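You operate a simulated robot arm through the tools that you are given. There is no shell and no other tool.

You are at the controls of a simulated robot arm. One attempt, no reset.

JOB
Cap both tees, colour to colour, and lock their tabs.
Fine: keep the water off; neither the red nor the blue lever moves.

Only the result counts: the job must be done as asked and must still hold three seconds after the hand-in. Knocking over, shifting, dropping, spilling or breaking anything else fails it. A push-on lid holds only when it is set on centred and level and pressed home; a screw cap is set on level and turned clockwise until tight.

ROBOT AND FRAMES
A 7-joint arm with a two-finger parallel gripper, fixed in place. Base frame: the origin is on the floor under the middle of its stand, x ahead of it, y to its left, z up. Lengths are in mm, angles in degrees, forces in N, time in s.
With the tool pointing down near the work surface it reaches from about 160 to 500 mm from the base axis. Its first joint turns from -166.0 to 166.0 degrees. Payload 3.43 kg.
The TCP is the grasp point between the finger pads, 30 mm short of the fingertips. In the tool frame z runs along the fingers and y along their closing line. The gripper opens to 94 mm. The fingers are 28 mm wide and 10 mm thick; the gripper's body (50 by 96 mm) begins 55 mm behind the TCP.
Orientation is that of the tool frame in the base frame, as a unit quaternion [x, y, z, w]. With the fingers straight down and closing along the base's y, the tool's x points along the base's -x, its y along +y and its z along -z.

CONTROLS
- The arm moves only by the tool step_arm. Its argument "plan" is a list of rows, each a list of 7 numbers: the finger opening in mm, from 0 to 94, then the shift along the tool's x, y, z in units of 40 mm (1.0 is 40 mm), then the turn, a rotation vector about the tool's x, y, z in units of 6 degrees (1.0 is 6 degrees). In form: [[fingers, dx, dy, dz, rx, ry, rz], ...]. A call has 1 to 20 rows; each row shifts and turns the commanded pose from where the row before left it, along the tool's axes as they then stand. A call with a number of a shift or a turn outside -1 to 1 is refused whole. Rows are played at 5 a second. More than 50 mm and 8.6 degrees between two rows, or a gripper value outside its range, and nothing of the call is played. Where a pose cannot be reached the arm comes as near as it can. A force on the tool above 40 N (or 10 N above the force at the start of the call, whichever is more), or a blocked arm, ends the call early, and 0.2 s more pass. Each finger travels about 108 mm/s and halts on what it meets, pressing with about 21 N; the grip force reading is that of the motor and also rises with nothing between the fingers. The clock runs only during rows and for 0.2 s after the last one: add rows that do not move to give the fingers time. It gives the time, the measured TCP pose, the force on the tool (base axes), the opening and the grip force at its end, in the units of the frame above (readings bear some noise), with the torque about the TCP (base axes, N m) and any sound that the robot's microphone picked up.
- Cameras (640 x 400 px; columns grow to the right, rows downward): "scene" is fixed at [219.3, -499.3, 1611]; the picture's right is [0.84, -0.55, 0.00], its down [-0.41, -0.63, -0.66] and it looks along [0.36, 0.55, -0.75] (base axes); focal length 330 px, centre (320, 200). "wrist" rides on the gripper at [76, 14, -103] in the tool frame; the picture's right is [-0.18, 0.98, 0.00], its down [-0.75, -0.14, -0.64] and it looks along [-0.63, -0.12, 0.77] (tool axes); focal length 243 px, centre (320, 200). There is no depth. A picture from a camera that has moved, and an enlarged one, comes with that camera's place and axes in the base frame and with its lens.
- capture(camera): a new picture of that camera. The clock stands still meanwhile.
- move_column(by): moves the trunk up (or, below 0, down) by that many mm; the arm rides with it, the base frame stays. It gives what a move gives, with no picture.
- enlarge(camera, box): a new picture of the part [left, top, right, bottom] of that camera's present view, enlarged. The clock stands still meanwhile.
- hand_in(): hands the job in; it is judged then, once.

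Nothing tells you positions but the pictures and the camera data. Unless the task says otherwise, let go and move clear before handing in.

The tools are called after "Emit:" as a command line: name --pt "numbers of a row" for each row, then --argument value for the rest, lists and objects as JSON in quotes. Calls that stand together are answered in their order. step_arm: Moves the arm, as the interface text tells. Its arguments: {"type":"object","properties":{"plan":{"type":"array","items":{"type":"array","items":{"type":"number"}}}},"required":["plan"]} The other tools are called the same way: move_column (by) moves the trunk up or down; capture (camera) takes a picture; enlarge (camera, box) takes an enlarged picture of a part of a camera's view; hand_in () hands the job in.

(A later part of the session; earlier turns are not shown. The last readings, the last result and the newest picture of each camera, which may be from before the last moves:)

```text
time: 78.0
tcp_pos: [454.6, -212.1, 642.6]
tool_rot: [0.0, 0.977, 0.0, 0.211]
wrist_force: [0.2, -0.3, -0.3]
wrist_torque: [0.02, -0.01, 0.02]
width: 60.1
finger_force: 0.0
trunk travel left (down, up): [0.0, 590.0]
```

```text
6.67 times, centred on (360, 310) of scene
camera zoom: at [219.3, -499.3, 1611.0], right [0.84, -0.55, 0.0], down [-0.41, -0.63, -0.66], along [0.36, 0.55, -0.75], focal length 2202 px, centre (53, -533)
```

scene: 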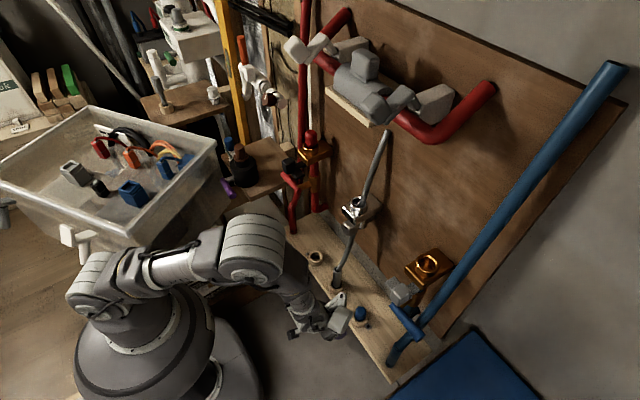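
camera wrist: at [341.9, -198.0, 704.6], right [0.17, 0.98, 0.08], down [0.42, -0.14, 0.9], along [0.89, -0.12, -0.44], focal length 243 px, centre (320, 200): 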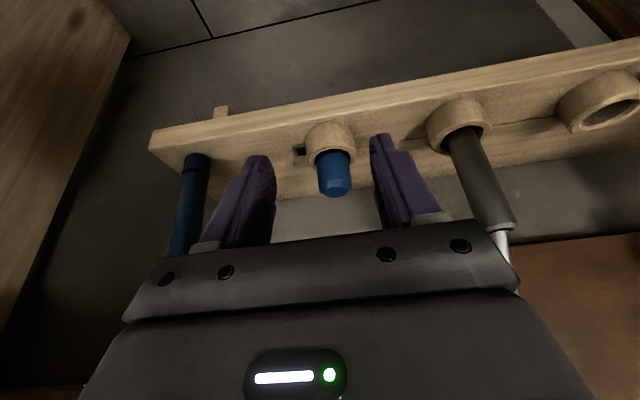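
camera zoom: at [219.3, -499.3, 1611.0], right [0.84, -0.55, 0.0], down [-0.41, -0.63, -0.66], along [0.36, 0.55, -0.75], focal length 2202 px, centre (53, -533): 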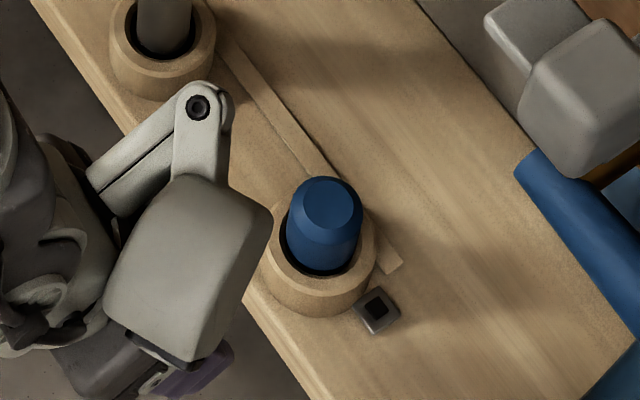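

Emit:
step_arm --pt "70 -0.541 0.015 0.1505 0 0 0" --pt "70 -0.541 0.015 0.1505 0 0 0" --pt "70 -0.541 0.015 0.1505 0 0 0" --pt "70 -0.541 0.015 0.1505 0 0 0" --pt "70 -0.541 0.015 0.1505 0 0 0" --pt "70 0 0 0 0 0 0"

Emit:
enlarge --camera "wrist" --box '[240, 0, 400, 110]'

Emit:
enlarge --camera "scene" --box '[320, 270, 400, 340]'

```text
time: 79.4
tcp_pos: [563.8, -208.1, 661.2]
tool_rot: [0.0, 0.978, 0.0, 0.211]
wrist_force: [0.5, 0.5, -0.4]
wrist_torque: [0.02, -0.02, 0.02]
width: 69.9
finger_force: 0.1
trunk travel left (down, up): [0.0, 590.0]
```

```text
3.64 times, centred on (320, 55) of wrist
camera zoom: at [451.3, -194.5, 722.7], right [0.17, 0.98, 0.08], down [0.42, -0.14, 0.9], along [0.89, -0.12, -0.44], focal length 882 px, centre (320, 727)
```

zoom: 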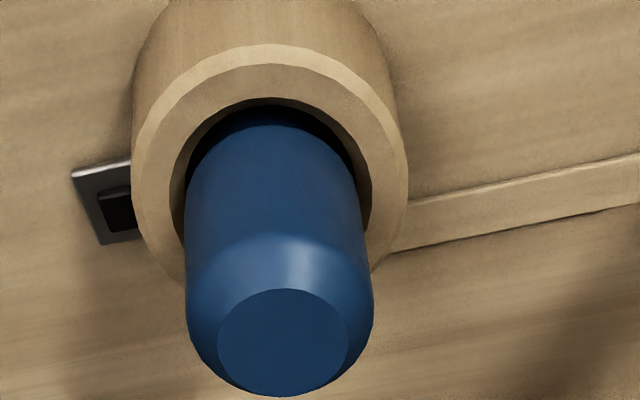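

```text
5.71 times, centred on (360, 305) of scene
camera zoom: at [219.3, -499.3, 1611.0], right [0.84, -0.55, 0.0], down [-0.41, -0.63, -0.66], along [0.36, 0.55, -0.75], focal length 1887 px, centre (91, -400)
```

zoom: 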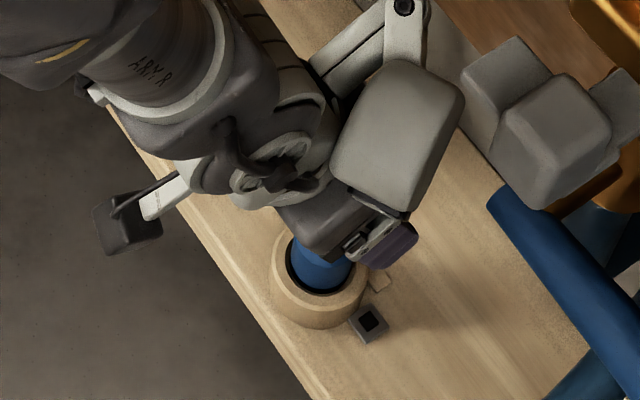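

The blue cap's axis is ≈ (566.4, −211). I'll descend around it and close.

Emit:
step_arm --pt "60 0.1385 -0.0145 0.3405 0 0 0" --pt "60 0.1385 -0.0145 0.3405 0 0 0" --pt "60 0.1385 -0.0145 0.3405 0 0 0" --pt "60 0.1385 -0.0145 0.3405 0 0 0" --pt "60 0.1385 -0.0145 0.3405 0 0 0" --pt "60 0 0 0 0 0 0"

Emit:
capture --camera "wrist"

```text
time: 80.8
tcp_pos: [566.7, -211.6, 586.0]
tool_rot: [0.0, 0.977, -0.001, 0.211]
wrist_force: [-0.7, 0.5, 0.0]
wrist_torque: [-0.03, 0.04, -0.01]
width: 59.8
finger_force: 0.1
trunk travel left (down, up): [0.0, 590.0]
```

```text
taken
camera wrist: at [454.0, -197.3, 648.3], right [0.17, 0.98, 0.08], down [0.42, -0.14, 0.9], along [0.89, -0.12, -0.44], focal length 243 px, centre (320, 200)
```

wrist: 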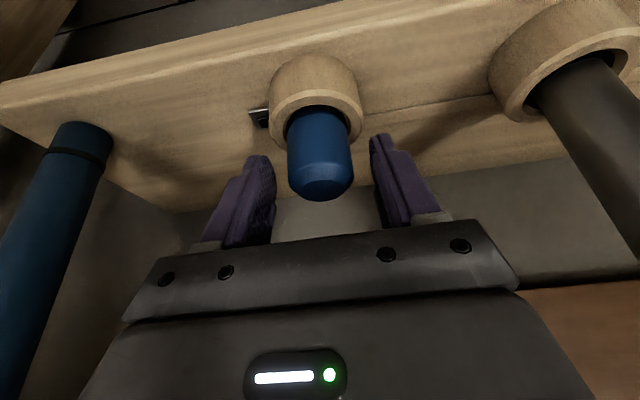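

Emit:
step_arm --pt "45 0 0 0 0 0 0" --pt "30 0 0 0 0 0 0" --pt "20 0 0 0 0 0 0" --pt "20 0 0 0 0 0 0" --pt "20 0 0 0 0 0 0"

```text
time: 82.0
tcp_pos: [566.5, -210.2, 587.0]
tool_rot: [0.0, 0.977, 0.0, 0.212]
wrist_force: [0.5, 2.4, 1.7]
wrist_torque: [0.05, 0.01, 0.01]
width: 34.3
finger_force: 21.2
trunk travel left (down, up): [0.0, 590.0]
```

Gripped nicely with little side load. I'll nudge +0.5 mm and lift the cap out.

Emit:
step_arm --pt "20 0 0.014 0 0 0 0" --pt "20 -0.1 0 -0.23 0 0 0" --pt "20 -0.1 0 -0.23 0 0 0" --pt "20 -0.1 0 -0.23 0 0 0" --pt "20 -0.1 0 -0.23 0 0 0" --pt "20 -0.2 0 -0.46 0 0 0" --pt "20 -0.2 0 -0.46 0 0 0" --pt "20 -0.2 0 -0.46 0 0 0" --pt "20 0 0 0 0 0 0"

Emit:
enlarge --camera "wrist" --box '[240, 20, 420, 250]'

```text
time: 84.0
tcp_pos: [563.7, -209.9, 687.9]
tool_rot: [0.001, 0.977, -0.001, 0.211]
wrist_force: [-0.1, -0.8, 0.0]
wrist_torque: [0.02, -0.01, 0.01]
width: 34.2
finger_force: 21.3
trunk travel left (down, up): [0.0, 590.0]
```

```text
1.74 times, centred on (330, 135) of wrist
camera zoom: at [451.2, -195.8, 749.3], right [0.17, 0.98, 0.08], down [0.42, -0.14, 0.9], along [0.89, -0.12, -0.44], focal length 422 px, centre (303, 313)
```

zoom: 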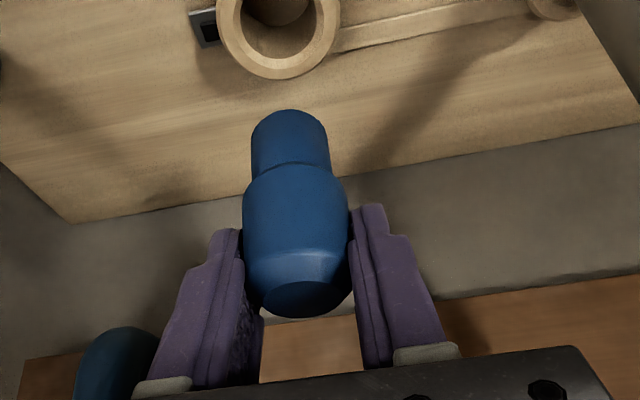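

The blue cap is out and level. I'll back away from the panel and raise the trunk with the cap held. I'll use a lower approach height this time (TCP ≈1050) to stay clear of the upper red pipe.

Emit:
step_arm --pt "20 0.535 0 -0.241 0 0 0" --pt "20 0.535 0 -0.241 0 0 0" --pt "20 0.535 0 -0.241 0 0 0" --pt "20 0.535 0 -0.241 0 0 0" --pt "20 0 0 0 0 0 0"

Emit:
move_column --by 364

Emit:
capture --camera "wrist"

Emit:
capture --camera "scene"

```text
time: 85.2
tcp_pos: [470.9, -210.1, 686.4]
tool_rot: [-0.001, 0.977, 0.0, 0.213]
wrist_force: [-0.2, 0.7, -0.5]
wrist_torque: [-0.02, 0.0, -0.01]
width: 34.2
finger_force: 20.8
trunk travel left (down, up): [0.0, 590.0]
```

```text
time: 88.7
tcp_pos: [471.2, -208.7, 1050.5]
tool_rot: [-0.001, 0.977, 0.001, 0.211]
wrist_force: [0.0, -0.1, -1.0]
wrist_torque: [0.0, -0.02, 0.01]
width: 34.1
finger_force: 21.4
trunk travel left (down, up): [-364.0, 226.0]
```

```text
taken
camera wrist: at [358.5, -195.4, 1112.0], right [0.17, 0.98, 0.08], down [0.42, -0.14, 0.9], along [0.89, -0.12, -0.44], focal length 243 px, centre (320, 200)
```

wrist: 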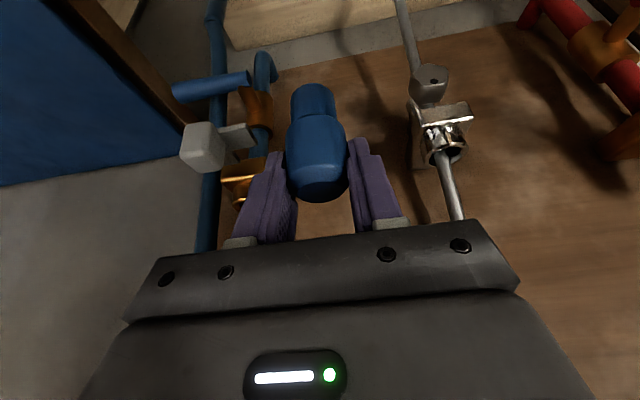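

```text
taken
```

scene: 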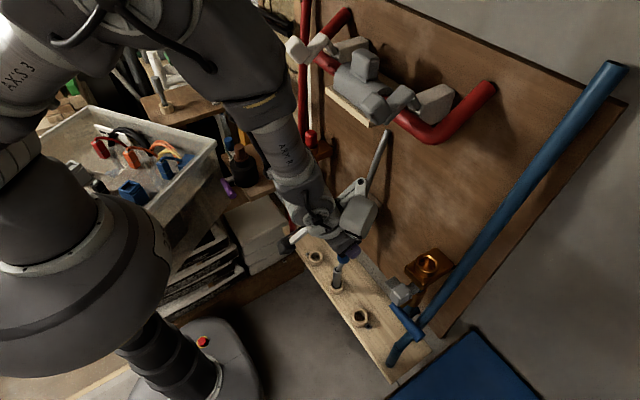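

Emit:
step_arm --pt "20 0 -0.594 0 0 0 0" --pt "20 0 -0.594 0 0 0 0" --pt "20 0 -0.594 0 0 0 0" --pt "20 0 -0.594 0 0 0 0" --pt "20 0 0 0 0.308 0 0.684" --pt "20 0 0 0 0.308 0 0.684" --pt "20 0 0 0 0.308 0 0.684" --pt "20 0 0 0 0.308 0 0.684" --pt "20 0 0 0 0 0 0"

Emit:
capture --camera "wrist"

Emit:
capture --camera "scene"

```text
time: 90.7
tcp_pos: [470.0, -304.9, 1050.3]
tool_rot: [0.154, 0.965, -0.033, 0.209]
wrist_force: [-0.1, -0.2, -0.5]
wrist_torque: [-0.04, 0.0, 0.02]
width: 34.0
finger_force: 21.0
trunk travel left (down, up): [-364.0, 226.0]
```

```text
taken
camera wrist: at [367.7, -256.3, 1111.7], right [0.46, 0.88, 0.08], down [0.36, -0.26, 0.9], along [0.81, -0.39, -0.44], focal length 243 px, centre (320, 200)
```

wrist: 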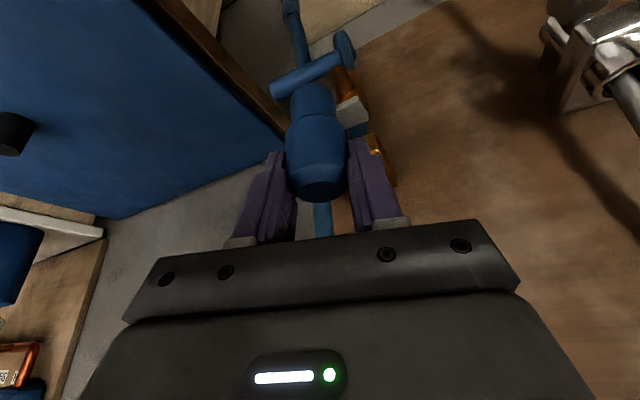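

```text
taken
```

scene: 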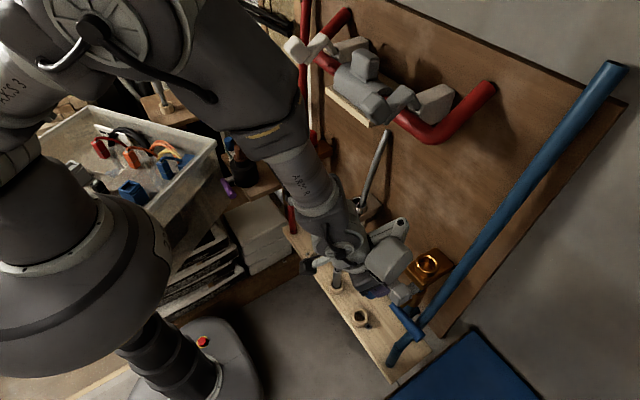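

Emit:
step_arm --pt "20 -0.494 0.109 0.224 0 0 0" --pt "20 -0.494 0.109 0.224 0 0 0" --pt "20 -0.494 0.109 0.224 0 0 0" --pt "20 -0.494 0.109 0.224 0 0 0" --pt "20 -0.494 0.109 0.224 0 0 0" --pt "20 0 0 0 0 0 0"

Emit:
enlarge --camera "wrist" --box '[240, 20, 420, 220]'

Emit:
enlarge --camera "scene" --box '[370, 210, 460, 280]'

Emit:
capture --camera "scene"

```text
time: 92.1
tcp_pos: [579.8, -315.6, 1050.9]
tool_rot: [0.152, 0.966, -0.033, 0.209]
wrist_force: [-0.3, -0.1, 0.0]
wrist_torque: [0.02, -0.01, 0.01]
width: 34.4
finger_force: 20.8
trunk travel left (down, up): [-364.0, 226.0]
```

```text
2.00 times, centred on (330, 120) of wrist
camera zoom: at [476.7, -268.1, 1112.5], right [0.46, 0.88, 0.08], down [0.36, -0.26, 0.9], along [0.81, -0.39, -0.44], focal length 485 px, centre (300, 360)
```

zoom: 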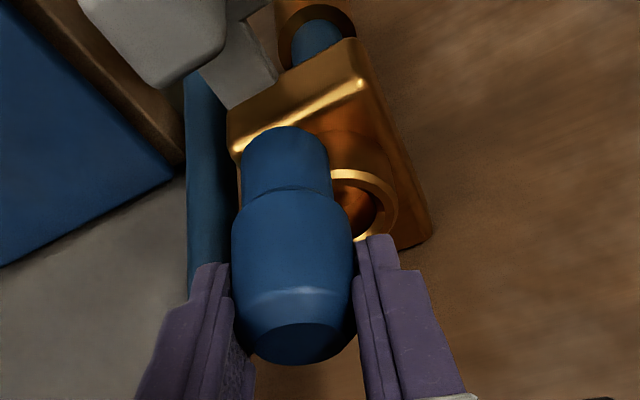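

```text
5.71 times, centred on (415, 245) of scene
camera zoom: at [219.3, -499.3, 1611.0], right [0.84, -0.55, 0.0], down [-0.41, -0.63, -0.66], along [0.36, 0.55, -0.75], focal length 1887 px, centre (-223, -57)
```

zoom: 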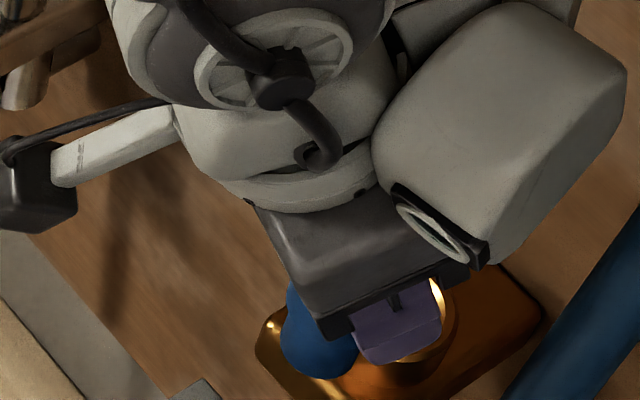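

```text
taken
```

scene: 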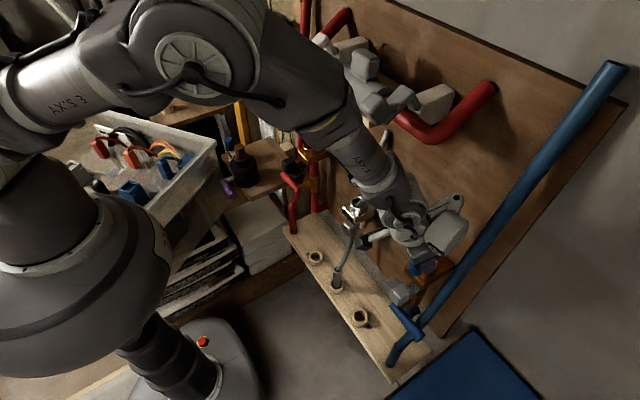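

The big white wrist housing would come within millimetres of the vertical blue pipe in this pose. It's safer to put the blue cap back in its socket and regrasp with the tool tilted about 45°, which moves the wrist well clear. I'll retrace my path.

Emit:
step_arm --pt "20 0.494 -0.109 -0.224 0 0 0" --pt "20 0.494 -0.109 -0.224 0 0 0" --pt "20 0.494 -0.109 -0.224 0 0 0" --pt "20 0.494 -0.109 -0.224 0 0 0" --pt "20 0.494 -0.109 -0.224 0 0 0" --pt "20 0 0 0 -0.308 0 -0.684" --pt "20 0 0 0 -0.308 0 -0.684" --pt "20 0 0 0 -0.308 0 -0.684" --pt "20 0 0 0 -0.308 0 -0.684" --pt "20 0 0.594 0 0 0 0" --pt "20 0 0.594 0 0 0 0" --pt "20 0 0.594 0 0 0 0" --pt "20 0 0.594 0 0 0 0" --pt "20 0 0 0 0 0 0"

Emit:
move_column --by -364

Emit:
step_arm --pt "20 -0.535 0 0.241 0 0 0" --pt "20 -0.535 0 0.241 0 0 0" --pt "20 -0.535 0 0.241 0 0 0" --pt "20 -0.535 0 0.241 0 0 0" --pt "20 0 0 0 0 0 0"

Emit:
enlarge --camera "wrist" --box '[240, 0, 420, 230]'

```text
time: 95.1
tcp_pos: [471.7, -211.5, 1051.1]
tool_rot: [0.0, 0.977, 0.0, 0.212]
wrist_force: [0.9, -0.5, -1.0]
wrist_torque: [0.02, 0.01, 0.01]
width: 34.2
finger_force: 20.9
trunk travel left (down, up): [-364.0, 226.0]
```

```text
time: 98.6
tcp_pos: [468.8, -211.4, 686.1]
tool_rot: [0.0, 0.977, 0.0, 0.211]
wrist_force: [-0.4, -0.4, -0.9]
wrist_torque: [-0.05, -0.01, 0.02]
width: 34.0
finger_force: 21.3
trunk travel left (down, up): [0.0, 590.0]
```

```text
time: 99.8
tcp_pos: [563.5, -211.0, 687.3]
tool_rot: [0.0, 0.977, 0.0, 0.211]
wrist_force: [0.1, -0.5, -0.3]
wrist_torque: [-0.02, 0.03, 0.01]
width: 33.7
finger_force: 21.0
trunk travel left (down, up): [0.0, 590.0]
```

```text
1.74 times, centred on (330, 115) of wrist
camera zoom: at [451.2, -196.6, 748.5], right [0.17, 0.98, 0.08], down [0.42, -0.14, 0.9], along [0.89, -0.12, -0.44], focal length 422 px, centre (303, 348)
```

zoom: 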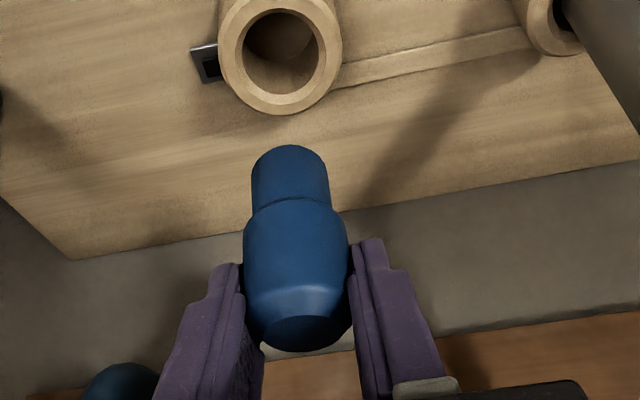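

The view matches the lift-out picture, so I'm aligned with the socket. Lowering the cap back in.

Emit:
step_arm --pt "20 0.2 0 0.46 0 0 0" --pt "20 0.2 0 0.46 0 0 0" --pt "20 0.2 0 0.46 0 0 0" --pt "20 0.1 0 0.23 0 0 0" --pt "20 0.1 0 0.23 0 0 0" --pt "20 0.1 0 0.23 0 0 0" --pt "20 0.075 0 0.17 0 0 0" --pt "20 0 0 0 0 0 0"

Emit:
enlarge --camera "wrist" --box '[240, 40, 400, 220]'

```text
time: 101.6
tcp_pos: [565.0, -211.5, 589.8]
tool_rot: [0.0, 0.977, -0.001, 0.212]
wrist_force: [-0.9, 0.1, -0.7]
wrist_torque: [-0.02, 0.01, 0.03]
width: 34.1
finger_force: 20.9
trunk travel left (down, up): [0.0, 590.0]
```

```text
2.22 times, centred on (320, 130) of wrist
camera zoom: at [453.2, -196.9, 650.7], right [0.17, 0.98, 0.08], down [0.42, -0.14, 0.9], along [0.89, -0.12, -0.44], focal length 539 px, centre (320, 356)
```

zoom: 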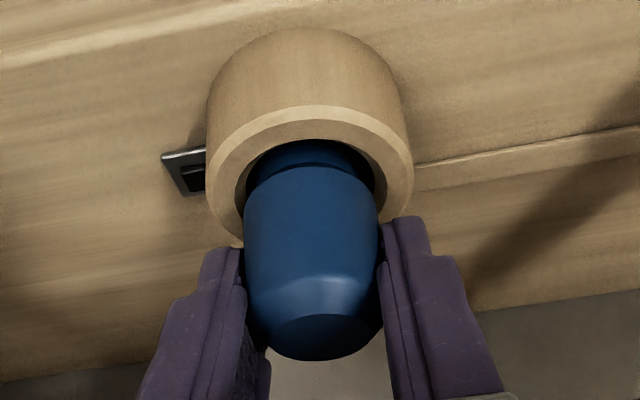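

Emit:
step_arm --pt "20 0.0205 0 0.0456 0 0 0" --pt "20 0.0205 0 0.0456 0 0 0" --pt "20 0 0 0 0 0 0"

```text
time: 102.4
tcp_pos: [565.3, -211.1, 585.4]
tool_rot: [-0.001, 0.977, 0.0, 0.213]
wrist_force: [-6.1, 5.8, 16.2]
wrist_torque: [0.2, 0.08, 0.03]
width: 34.1
finger_force: 21.5
trunk travel left (down, up): [0.0, 590.0]
```

Emit:
step_arm --pt "20 -0.014 0 -0.032 0 0 0" --pt "33 0 0 0 0 0 0" --pt "36 0 0 0 0 0 0" --pt "42 0 0 0 0 0 0" --pt "60 0 0 0 0 0 0" --pt "60 0 0 0 0 0 0"

Emit:
enlarge --camera "wrist" --box '[240, 40, 400, 220]'

```text
time: 103.8
tcp_pos: [567.1, -212.7, 586.1]
tool_rot: [0.0, 0.977, 0.0, 0.211]
wrist_force: [-0.6, 0.2, 0.5]
wrist_torque: [0.04, -0.04, 0.0]
width: 60.2
finger_force: 0.1
trunk travel left (down, up): [0.0, 590.0]
```

```text
2.22 times, centred on (320, 130) of wrist
camera zoom: at [454.1, -197.4, 648.7], right [0.17, 0.98, 0.08], down [0.42, -0.14, 0.9], along [0.89, -0.12, -0.44], focal length 539 px, centre (320, 356)
```

zoom: 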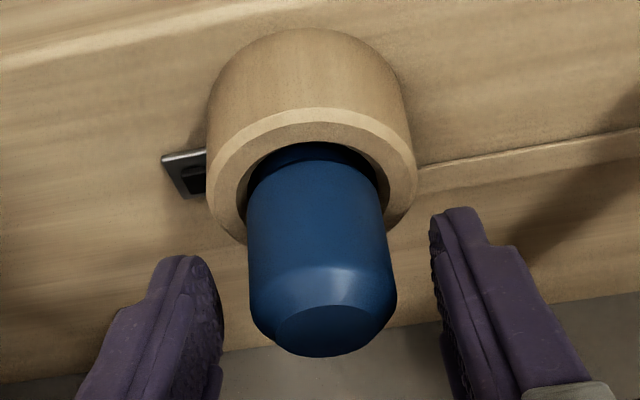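

The cap is back, standing upright. I'll rise 60 mm, tilt the tool to 45°, then come down again around the cap.

Emit:
step_arm --pt "60 -0.205 0 -0.456 0 0 0" --pt "60 -0.205 0 -0.456 0 0 0" --pt "60 -0.205 0 -0.456 0 0 0" --pt "60 0 0 0 0 -0.86 0" --pt "60 0 0 0 0 -0.86 0" --pt "60 0 0 0 0 -0.86 0" --pt "60 0 0 0 0 -0.86 0" --pt "60 0 0 0 0 0 0"

Emit:
capture --camera "wrist"

Emit:
capture --camera "scene"

```text
time: 105.6
tcp_pos: [564.3, -210.2, 645.8]
tool_rot: [0.0, 0.924, 0.0, 0.383]
wrist_force: [-0.1, 0.7, -0.2]
wrist_torque: [0.0, 0.01, 0.01]
width: 60.1
finger_force: 0.0
trunk travel left (down, up): [0.0, 590.0]
```

```text
taken
camera wrist: at [437.3, -196.3, 664.3], right [0.13, 0.98, 0.13], down [0.08, -0.14, 0.99], along [0.99, -0.12, -0.09], focal length 243 px, centre (320, 200)
```

wrist: 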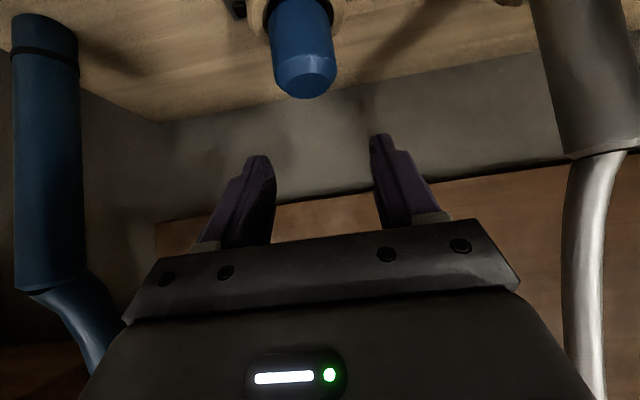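

```text
taken
```

scene: 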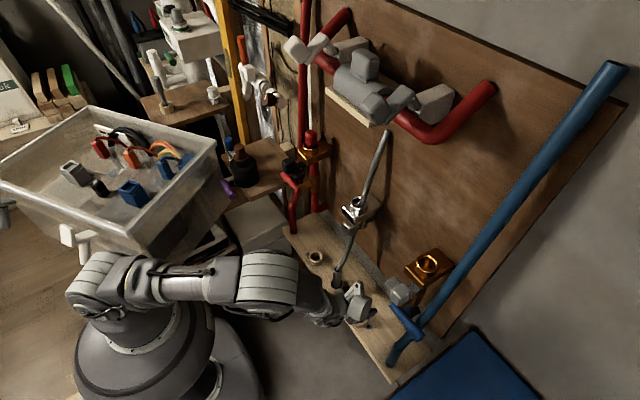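

The 45° tilt is set. I'll descend around the blue cap again with the pads centred on the upper part of its head.

Emit:
step_arm --pt "60 0.338 -0.006 0.254 0 0 0" --pt "60 0.338 -0.006 0.254 0 0 0" --pt "60 0.338 -0.006 0.254 0 0 0" --pt "60 0.338 -0.006 0.254 0 0 0" --pt "60 0 0 0 0 0 0"

Emit:
enlarge --camera "wrist" --box '[200, 40, 440, 240]'

Emit:
enlarge --camera "scene" --box '[320, 270, 400, 340]'

```text
time: 106.8
tcp_pos: [556.7, -213.9, 581.6]
tool_rot: [-0.001, 0.923, 0.0, 0.385]
wrist_force: [-0.2, 0.0, 11.8]
wrist_torque: [0.36, -0.07, 0.06]
width: 60.0
finger_force: 0.1
trunk travel left (down, up): [0.0, 590.0]
```

```text
2.00 times, centred on (320, 140) of wrist
camera zoom: at [429.8, -200.0, 598.9], right [0.13, 0.98, 0.13], down [0.07, -0.14, 0.99], along [0.99, -0.12, -0.09], focal length 485 px, centre (320, 320)
```

zoom: 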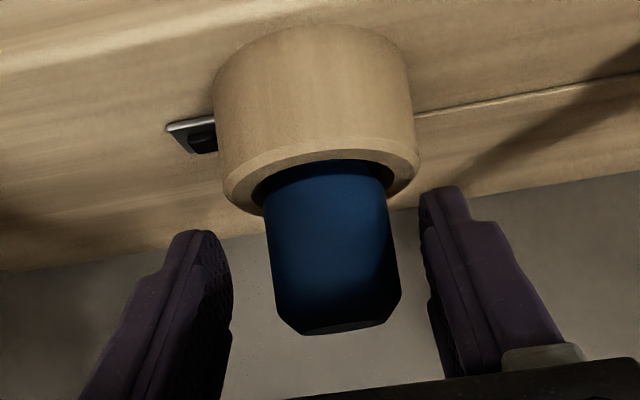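

```text
5.71 times, centred on (360, 305) of scene
camera zoom: at [219.3, -499.3, 1611.0], right [0.84, -0.55, 0.0], down [-0.41, -0.63, -0.66], along [0.36, 0.55, -0.75], focal length 1887 px, centre (91, -400)
```

zoom: 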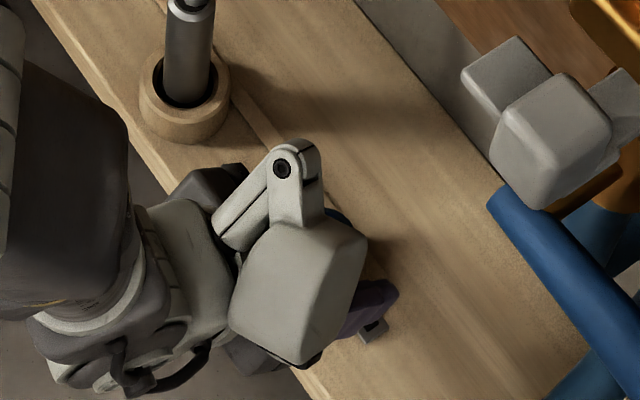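

A fingertip is resting on the wooden ring's rim (about 12 N). I'll raise 4 mm before closing.

Emit:
step_arm --pt "60 -0.07 0.02 -0.07 0 0 0" --pt "60 0 0 0 0 0 0"

Emit:
step_arm --pt "45 0 0 0 0 0 0" --pt "30 0 0 0 0 0 0" --pt "20 0 0 0 0 0 0" --pt "20 0 0 0 0 0 0" --pt "20 0 0 0 0 0 0"

Emit:
enlarge --camera "wrist" --box '[200, 40, 440, 240]'

```text
time: 107.4
tcp_pos: [556.8, -213.2, 584.2]
tool_rot: [0.001, 0.924, -0.001, 0.382]
wrist_force: [0.1, 0.0, 0.0]
wrist_torque: [0.02, -0.05, 0.01]
width: 60.0
finger_force: 0.0
trunk travel left (down, up): [0.0, 590.0]
```

```text
time: 108.6
tcp_pos: [556.4, -212.0, 584.5]
tool_rot: [-0.001, 0.924, 0.0, 0.383]
wrist_force: [0.1, 2.6, 1.6]
wrist_torque: [0.04, -0.01, 0.02]
width: 37.4
finger_force: 21.0
trunk travel left (down, up): [0.0, 590.0]
```

```text
2.00 times, centred on (320, 140) of wrist
camera zoom: at [429.0, -198.4, 602.3], right [0.13, 0.98, 0.13], down [0.08, -0.14, 0.99], along [0.99, -0.12, -0.09], focal length 485 px, centre (320, 320)
```

zoom: 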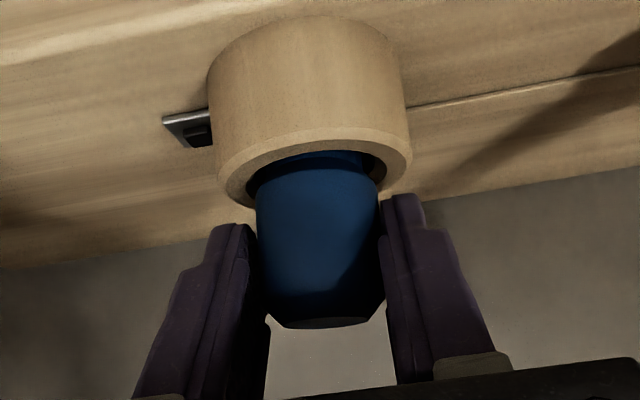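

The width reads 37.4 mm instead of 34.2, so something about this grip is different. I'll look closer before lifting.

Emit:
enlarge --camera "wrist" --box '[270, 90, 370, 230]'

Emit:
enlarge --camera "scene" --box '[345, 285, 395, 335]'

```text
2.86 times, centred on (320, 160) of wrist
camera zoom: at [429.0, -198.4, 602.3], right [0.13, 0.98, 0.13], down [0.08, -0.14, 0.99], along [0.99, -0.12, -0.09], focal length 693 px, centre (320, 314)
```

zoom: 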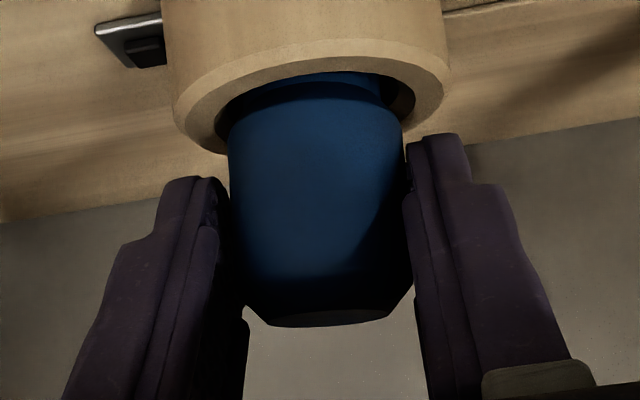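

```text
8.00 times, centred on (370, 310) of scene
camera zoom: at [219.3, -499.3, 1611.0], right [0.84, -0.55, 0.0], down [-0.41, -0.63, -0.66], along [0.36, 0.55, -0.75], focal length 2642 px, centre (-80, -680)
```

zoom: 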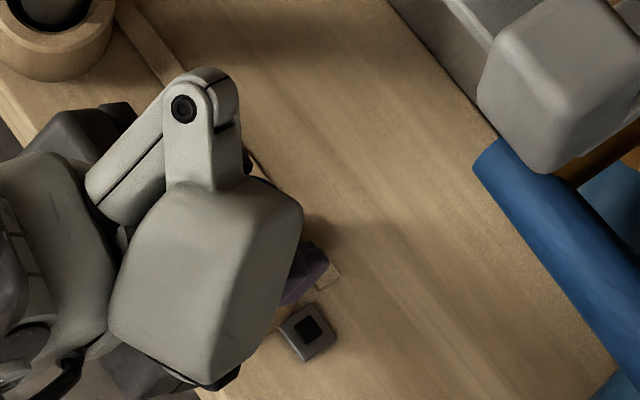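

The pads are touching near their tip corners. I'll reopen, shift back 5 mm so the cap's axis crosses the pad centres, and close again.

Emit:
step_arm --pt "45 0 0 0 0 0 0" --pt "60 0 0 0 0 0 0" --pt "60 0.088 0.01 -0.088 0 0 0" --pt "60 0 0 0 0 0 0" --pt "45 0 0 0 0 0 0" --pt "30 0 0 0 0 0 0" --pt "20 0 0 0 0 0 0" --pt "20 0 0 0 0 0 0" --pt "20 0 0 0 0 0 0"

Emit:
enlarge --camera "wrist" --box '[270, 90, 370, 230]'

```text
time: 110.6
tcp_pos: [551.9, -210.3, 583.8]
tool_rot: [0.0, 0.923, -0.001, 0.384]
wrist_force: [-0.6, 1.6, 0.4]
wrist_torque: [0.08, -0.03, 0.03]
width: 36.2
finger_force: 20.9
trunk travel left (down, up): [0.0, 590.0]
```

```text
2.86 times, centred on (320, 160) of wrist
camera zoom: at [424.7, -197.5, 601.9], right [0.13, 0.98, 0.13], down [0.08, -0.14, 0.99], along [0.99, -0.12, -0.09], focal length 693 px, centre (320, 314)
```

zoom: 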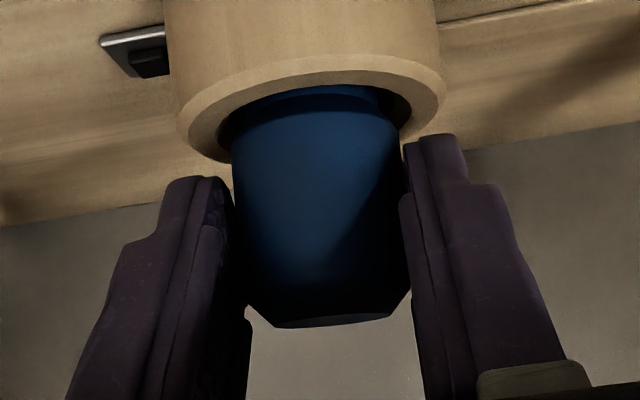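

The grip is firm at 36.2 mm. I'll lift out and check whether the width settles and the cap hangs level.

Emit:
step_arm --pt "20 -0.177 0 -0.177 0 0 0" --pt "20 -0.177 0 -0.177 0 0 0" --pt "20 -0.177 0 -0.177 0 0 0" --pt "20 -0.177 0 -0.177 0 0 0" --pt "20 -0.354 0 -0.354 0 0 0" --pt "20 -0.354 0 -0.354 0 0 0" --pt "20 0 0 0 0 0 0"

Emit:
capture --camera "wrist"

Emit:
enlarge --camera "wrist" --box '[260, 60, 380, 220]'

```text
time: 112.2
tcp_pos: [552.0, -210.6, 662.3]
tool_rot: [0.0, 0.924, -0.001, 0.383]
wrist_force: [-0.5, -0.1, -0.1]
wrist_torque: [-0.01, 0.02, 0.02]
width: 36.1
finger_force: 20.6
trunk travel left (down, up): [0.0, 590.0]
```

```text
taken
camera wrist: at [425.2, -196.8, 681.4], right [0.13, 0.98, 0.13], down [0.08, -0.14, 0.99], along [0.99, -0.12, -0.09], focal length 243 px, centre (320, 200)
```

wrist: 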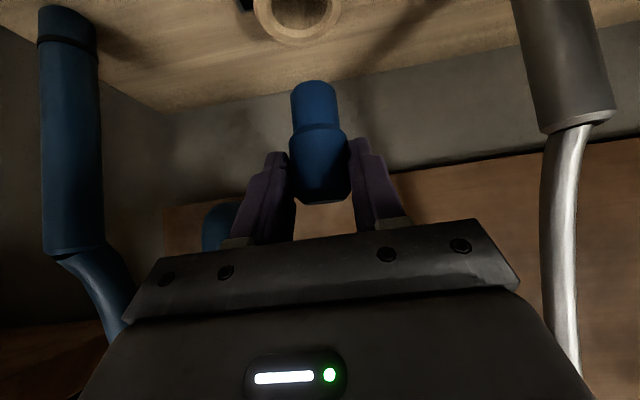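

```text
2.50 times, centred on (320, 140) of wrist
camera zoom: at [425.2, -196.8, 681.4], right [0.13, 0.98, 0.13], down [0.08, -0.14, 0.99], along [0.99, -0.12, -0.09], focal length 606 px, centre (320, 350)
```

zoom: 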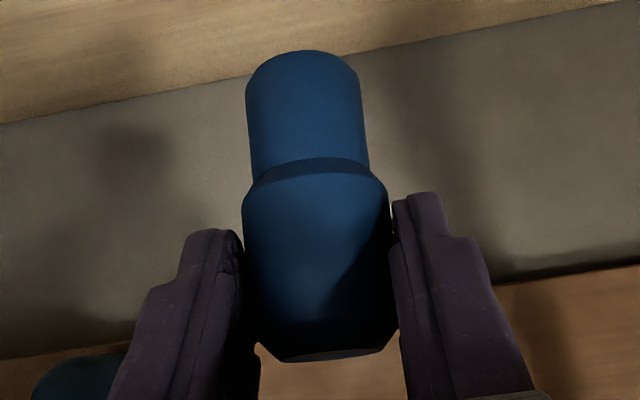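

The grip holds; the cap leans perhaps 2–3° in the fingers, but it will settle flat on its stem when released in the bore. I'll back away, raise the trunk and set the yaw as before.

Emit:
step_arm --pt "20 0.3975 0 -0.398 0 0 0" --pt "20 0.3975 0 -0.398 0 0 0" --pt "20 0.3975 0 -0.398 0 0 0" --pt "20 0.3975 0 -0.398 0 0 0" --pt "20 0 0 0 0 0 0"

Emit:
move_column --by 388

Emit:
step_arm --pt "20 0 -0.594 0 0 0 0" --pt "20 0 -0.594 0 0 0 0" --pt "20 0 -0.594 0 0 0 0" --pt "20 0 -0.594 0 0 0 0" --pt "20 0 0 0 0.531 0 0.53" --pt "20 0 0 0 0.531 0 0.53" --pt "20 0 0 0 0.531 0 0.53" --pt "20 0 0 0 0.531 0 0.53" --pt "20 0 0 0 0 0 0"

Emit:
capture --camera "wrist"

Emit:
capture --camera "scene"

```text
time: 113.4
tcp_pos: [461.0, -210.7, 662.8]
tool_rot: [0.0, 0.924, 0.0, 0.383]
wrist_force: [0.8, -0.7, -0.3]
wrist_torque: [-0.01, 0.02, 0.03]
width: 35.9
finger_force: 21.5
trunk travel left (down, up): [0.0, 590.0]
```

```text
time: 117.2
tcp_pos: [461.1, -210.6, 1051.5]
tool_rot: [0.001, 0.924, -0.001, 0.383]
wrist_force: [-1.0, 0.4, -1.1]
wrist_torque: [0.01, 0.01, 0.0]
width: 35.8
finger_force: 20.6
trunk travel left (down, up): [-388.0, 202.0]
```

```text
time: 119.2
tcp_pos: [460.6, -305.4, 1050.6]
tool_rot: [0.144, 0.912, -0.061, 0.379]
wrist_force: [-0.2, 0.7, 0.2]
wrist_torque: [-0.01, 0.03, 0.03]
width: 35.8
finger_force: 20.8
trunk travel left (down, up): [-388.0, 202.0]
```

```text
taken
camera wrist: at [344.0, -252.6, 1069.7], right [0.43, 0.89, 0.13], down [0.03, -0.16, 0.99], along [0.9, -0.42, -0.09], focal length 243 px, centre (320, 200)
```

wrist: 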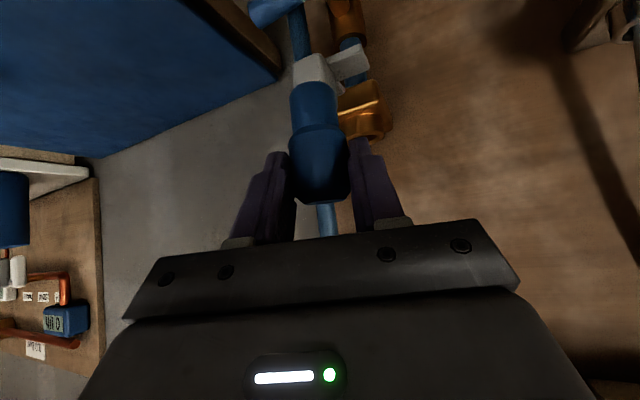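

```text
taken
```

scene: 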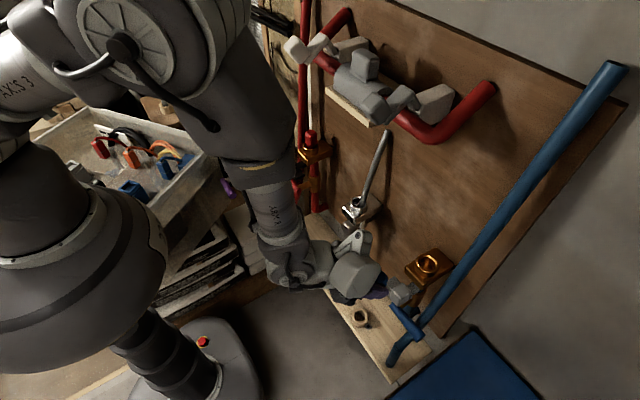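

Emit:
step_arm --pt "20 -0.345 0.116 0.3455 0 0 0" --pt "20 -0.345 0.116 0.3455 0 0 0" --pt "20 -0.345 0.116 0.3455 0 0 0" --pt "20 -0.345 0.116 0.3455 0 0 0" --pt "20 -0.345 0.116 0.3455 0 0 0" --pt "20 0 0 0 0 0 0"

Emit:
enlarge --camera "wrist" --box '[240, 20, 400, 220]'

Emit:
enlarge --camera "scene" --box '[370, 210, 470, 290]'

```text
time: 120.6
tcp_pos: [560.9, -314.6, 1050.9]
tool_rot: [0.144, 0.912, -0.06, 0.379]
wrist_force: [-0.8, 0.2, 0.2]
wrist_torque: [0.01, 0.0, -0.01]
width: 34.9
finger_force: 21.4
trunk travel left (down, up): [-388.0, 202.0]
```

```text
2.00 times, centred on (320, 120) of wrist
camera zoom: at [444.7, -262.2, 1070.1], right [0.43, 0.89, 0.13], down [0.03, -0.16, 0.99], along [0.9, -0.42, -0.09], focal length 485 px, centre (320, 360)
```

zoom: 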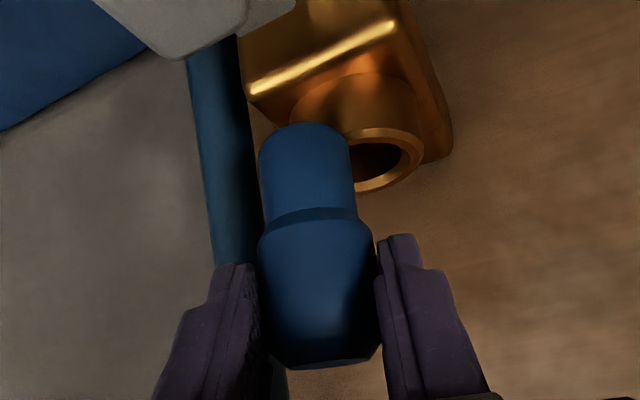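

```text
5.00 times, centred on (420, 250) of scene
camera zoom: at [219.3, -499.3, 1611.0], right [0.84, -0.55, 0.0], down [-0.41, -0.63, -0.66], along [0.36, 0.55, -0.75], focal length 1651 px, centre (-180, -50)
```

zoom: 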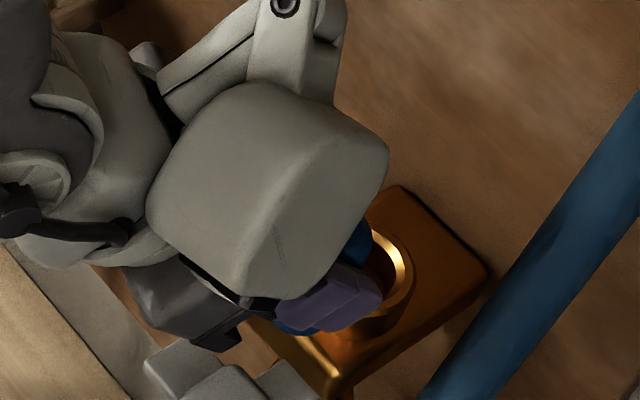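

The width is settling toward 34.9 mm as the cap aligns itself, and there is now plenty of clearance to the blue pipe. I'll zoom in on the ring for a precise position.

Emit:
enlarge --camera "wrist" --box '[280, 50, 400, 150]'

Emit:
enlarge --camera "scene" --box '[410, 240, 450, 280]'

```text
4.00 times, centred on (340, 100) of wrist
camera zoom: at [444.7, -262.2, 1070.1], right [0.43, 0.89, 0.13], down [0.03, -0.16, 0.99], along [0.9, -0.42, -0.09], focal length 970 px, centre (240, 600)
```

zoom: 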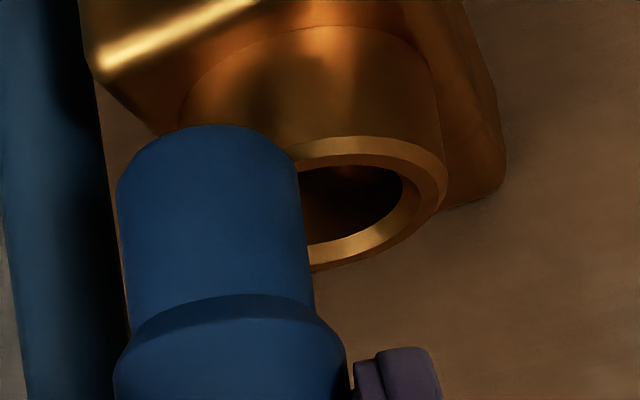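

```text
10.00 times, centred on (430, 260) of scene
camera zoom: at [219.3, -499.3, 1611.0], right [0.84, -0.55, 0.0], down [-0.41, -0.63, -0.66], along [0.36, 0.55, -0.75], focal length 3303 px, centre (-780, -400)
```

zoom: 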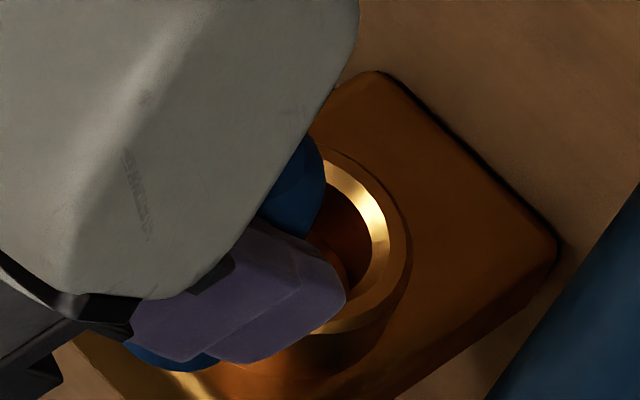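

Ring refined to ≈ (620.5, −316, 975). I'll move forward above it, still about 10 mm clear.

Emit:
step_arm --pt "20 -0.2533 0.136 0.2533 0 0 0" --pt "20 -0.2533 0.136 0.2533 0 0 0" --pt "20 -0.2533 0.136 0.2533 0 0 0" --pt "20 0 0 0 0 0 0"

Emit:
enlarge --camera "wrist" --box '[250, 20, 390, 220]'

Emit:
enlarge --camera "scene" --box '[400, 220, 470, 290]'

```text
time: 121.6
tcp_pos: [605.6, -312.7, 1051.8]
tool_rot: [0.143, 0.913, -0.059, 0.378]
wrist_force: [-0.5, -0.9, -0.2]
wrist_torque: [-0.02, 0.01, 0.01]
width: 35.3
finger_force: 21.3
trunk travel left (down, up): [-388.0, 202.0]
```

```text
2.00 times, centred on (320, 120) of wrist
camera zoom: at [489.0, -260.3, 1070.0], right [0.43, 0.89, 0.13], down [0.03, -0.16, 0.99], along [0.9, -0.42, -0.09], focal length 485 px, centre (320, 360)
```

zoom: 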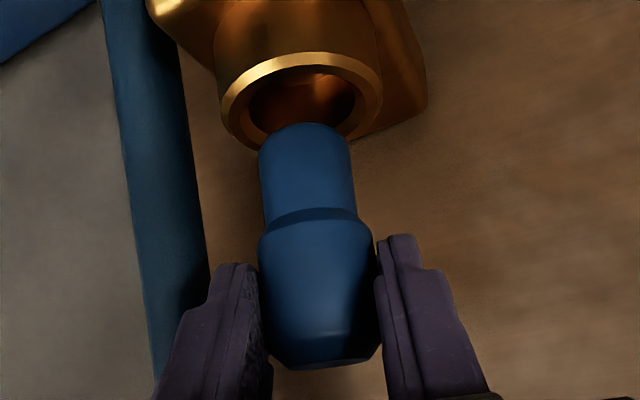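

```text
5.71 times, centred on (435, 255) of scene
camera zoom: at [219.3, -499.3, 1611.0], right [0.84, -0.55, 0.0], down [-0.41, -0.63, -0.66], along [0.36, 0.55, -0.75], focal length 1887 px, centre (-337, -114)
```

zoom: 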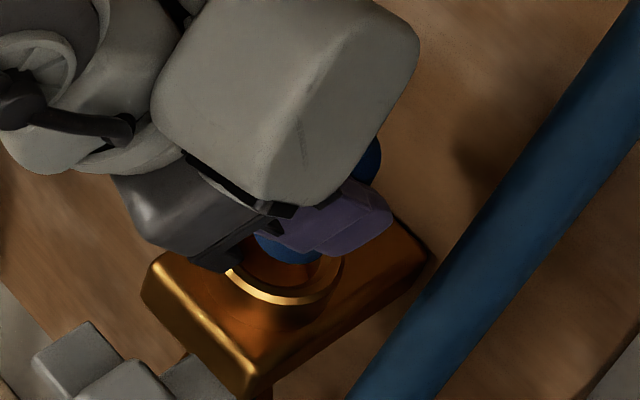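

Emit:
enlarge --camera "scene" --box '[414, 245, 446, 277]'

Emit:
enlarge --camera "wrist" --box '[260, 30, 360, 130]'

```text
12.50 times, centred on (430, 261) of scene
camera zoom: at [219.3, -499.3, 1611.0], right [0.84, -0.55, 0.0], down [-0.41, -0.63, -0.66], along [0.36, 0.55, -0.75], focal length 4128 px, centre (-1055, -562)
```

zoom: 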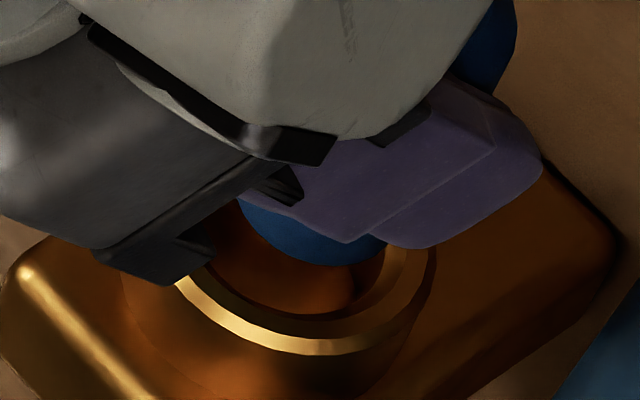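

```text
4.00 times, centred on (310, 80) of wrist
camera zoom: at [489.0, -260.3, 1070.0], right [0.43, 0.89, 0.13], down [0.03, -0.16, 0.99], along [0.9, -0.42, -0.09], focal length 970 px, centre (360, 680)
```

zoom: 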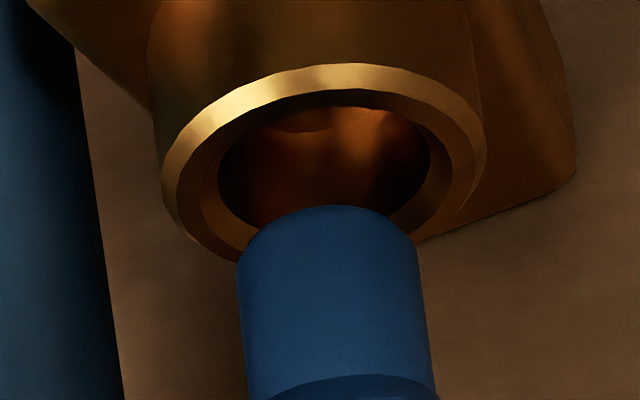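

The stem is about 3 mm off toward the front-right. I'll correct by (−2.2, +2.2) mm and lower 20 mm in small steps.

Emit:
step_arm --pt "20 0.049 0.035 -0.049 0 0 0" --pt "20 0 0 0 0 0 0"

Emit:
enlarge --camera "scene" --box '[414, 245, 446, 277]'

Emit:
enlarge --camera "wrist" --box '[260, 30, 360, 130]'

```text
time: 122.2
tcp_pos: [604.3, -309.1, 1052.7]
tool_rot: [0.145, 0.912, -0.061, 0.379]
wrist_force: [-0.4, 0.4, -0.9]
wrist_torque: [-0.01, 0.03, -0.02]
width: 35.6
finger_force: 21.2
trunk travel left (down, up): [-388.0, 202.0]
```

```text
12.50 times, centred on (430, 261) of scene
camera zoom: at [219.3, -499.3, 1611.0], right [0.84, -0.55, 0.0], down [-0.41, -0.63, -0.66], along [0.36, 0.55, -0.75], focal length 4128 px, centre (-1055, -562)
```

zoom: 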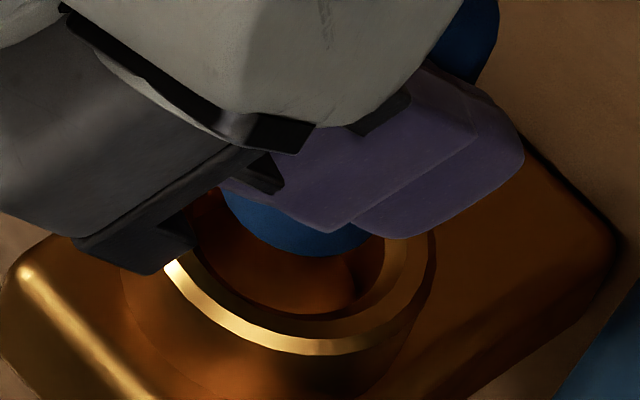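

```text
4.00 times, centred on (310, 80) of wrist
camera zoom: at [487.6, -257.6, 1070.5], right [0.43, 0.89, 0.13], down [0.03, -0.16, 0.99], along [0.9, -0.42, -0.09], focal length 970 px, centre (360, 680)
```

zoom: 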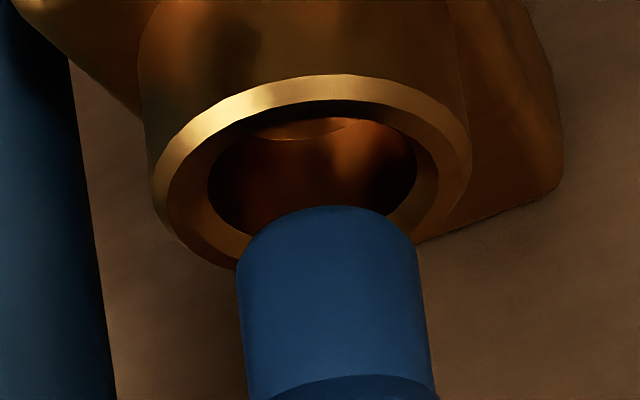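

Nearly aligned. I'll make a final −1 mm y correction while descending 20 mm.

Emit:
step_arm --pt "20 0.0863 -0.0053 0.0905 0 0 0" --pt "20 0.0863 -0.0053 0.0905 0 0 0" --pt "20 0.0863 -0.0053 0.0905 0 0 0" --pt "20 0.0863 -0.0053 0.0905 0 0 0" --pt "20 0 0 0 0 0 0"

Emit:
enlarge --camera "scene" --box '[414, 245, 446, 277]'

Emit:
enlarge --camera "wrist" --box '[260, 50, 380, 200]'

```text
time: 123.4
tcp_pos: [604.0, -309.4, 1031.1]
tool_rot: [0.145, 0.912, -0.061, 0.379]
wrist_force: [1.1, 0.3, -0.9]
wrist_torque: [0.0, 0.0, -0.02]
width: 35.2
finger_force: 21.2
trunk travel left (down, up): [-388.0, 202.0]
```

```text
12.50 times, centred on (430, 261) of scene
camera zoom: at [219.3, -499.3, 1611.0], right [0.84, -0.55, 0.0], down [-0.41, -0.63, -0.66], along [0.36, 0.55, -0.75], focal length 4128 px, centre (-1055, -562)
```

zoom: 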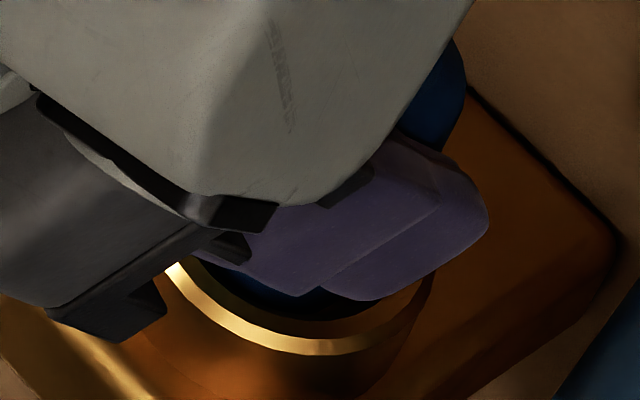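

```text
2.67 times, centred on (320, 125) of wrist
camera zoom: at [487.8, -257.5, 1050.3], right [0.43, 0.89, 0.13], down [0.03, -0.16, 0.99], along [0.9, -0.42, -0.09], focal length 647 px, centre (320, 400)
```

zoom: 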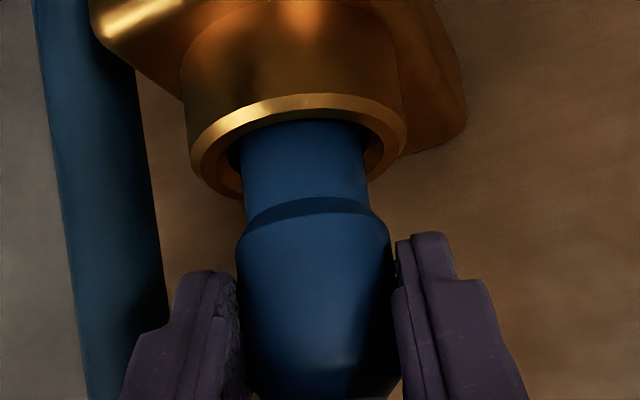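

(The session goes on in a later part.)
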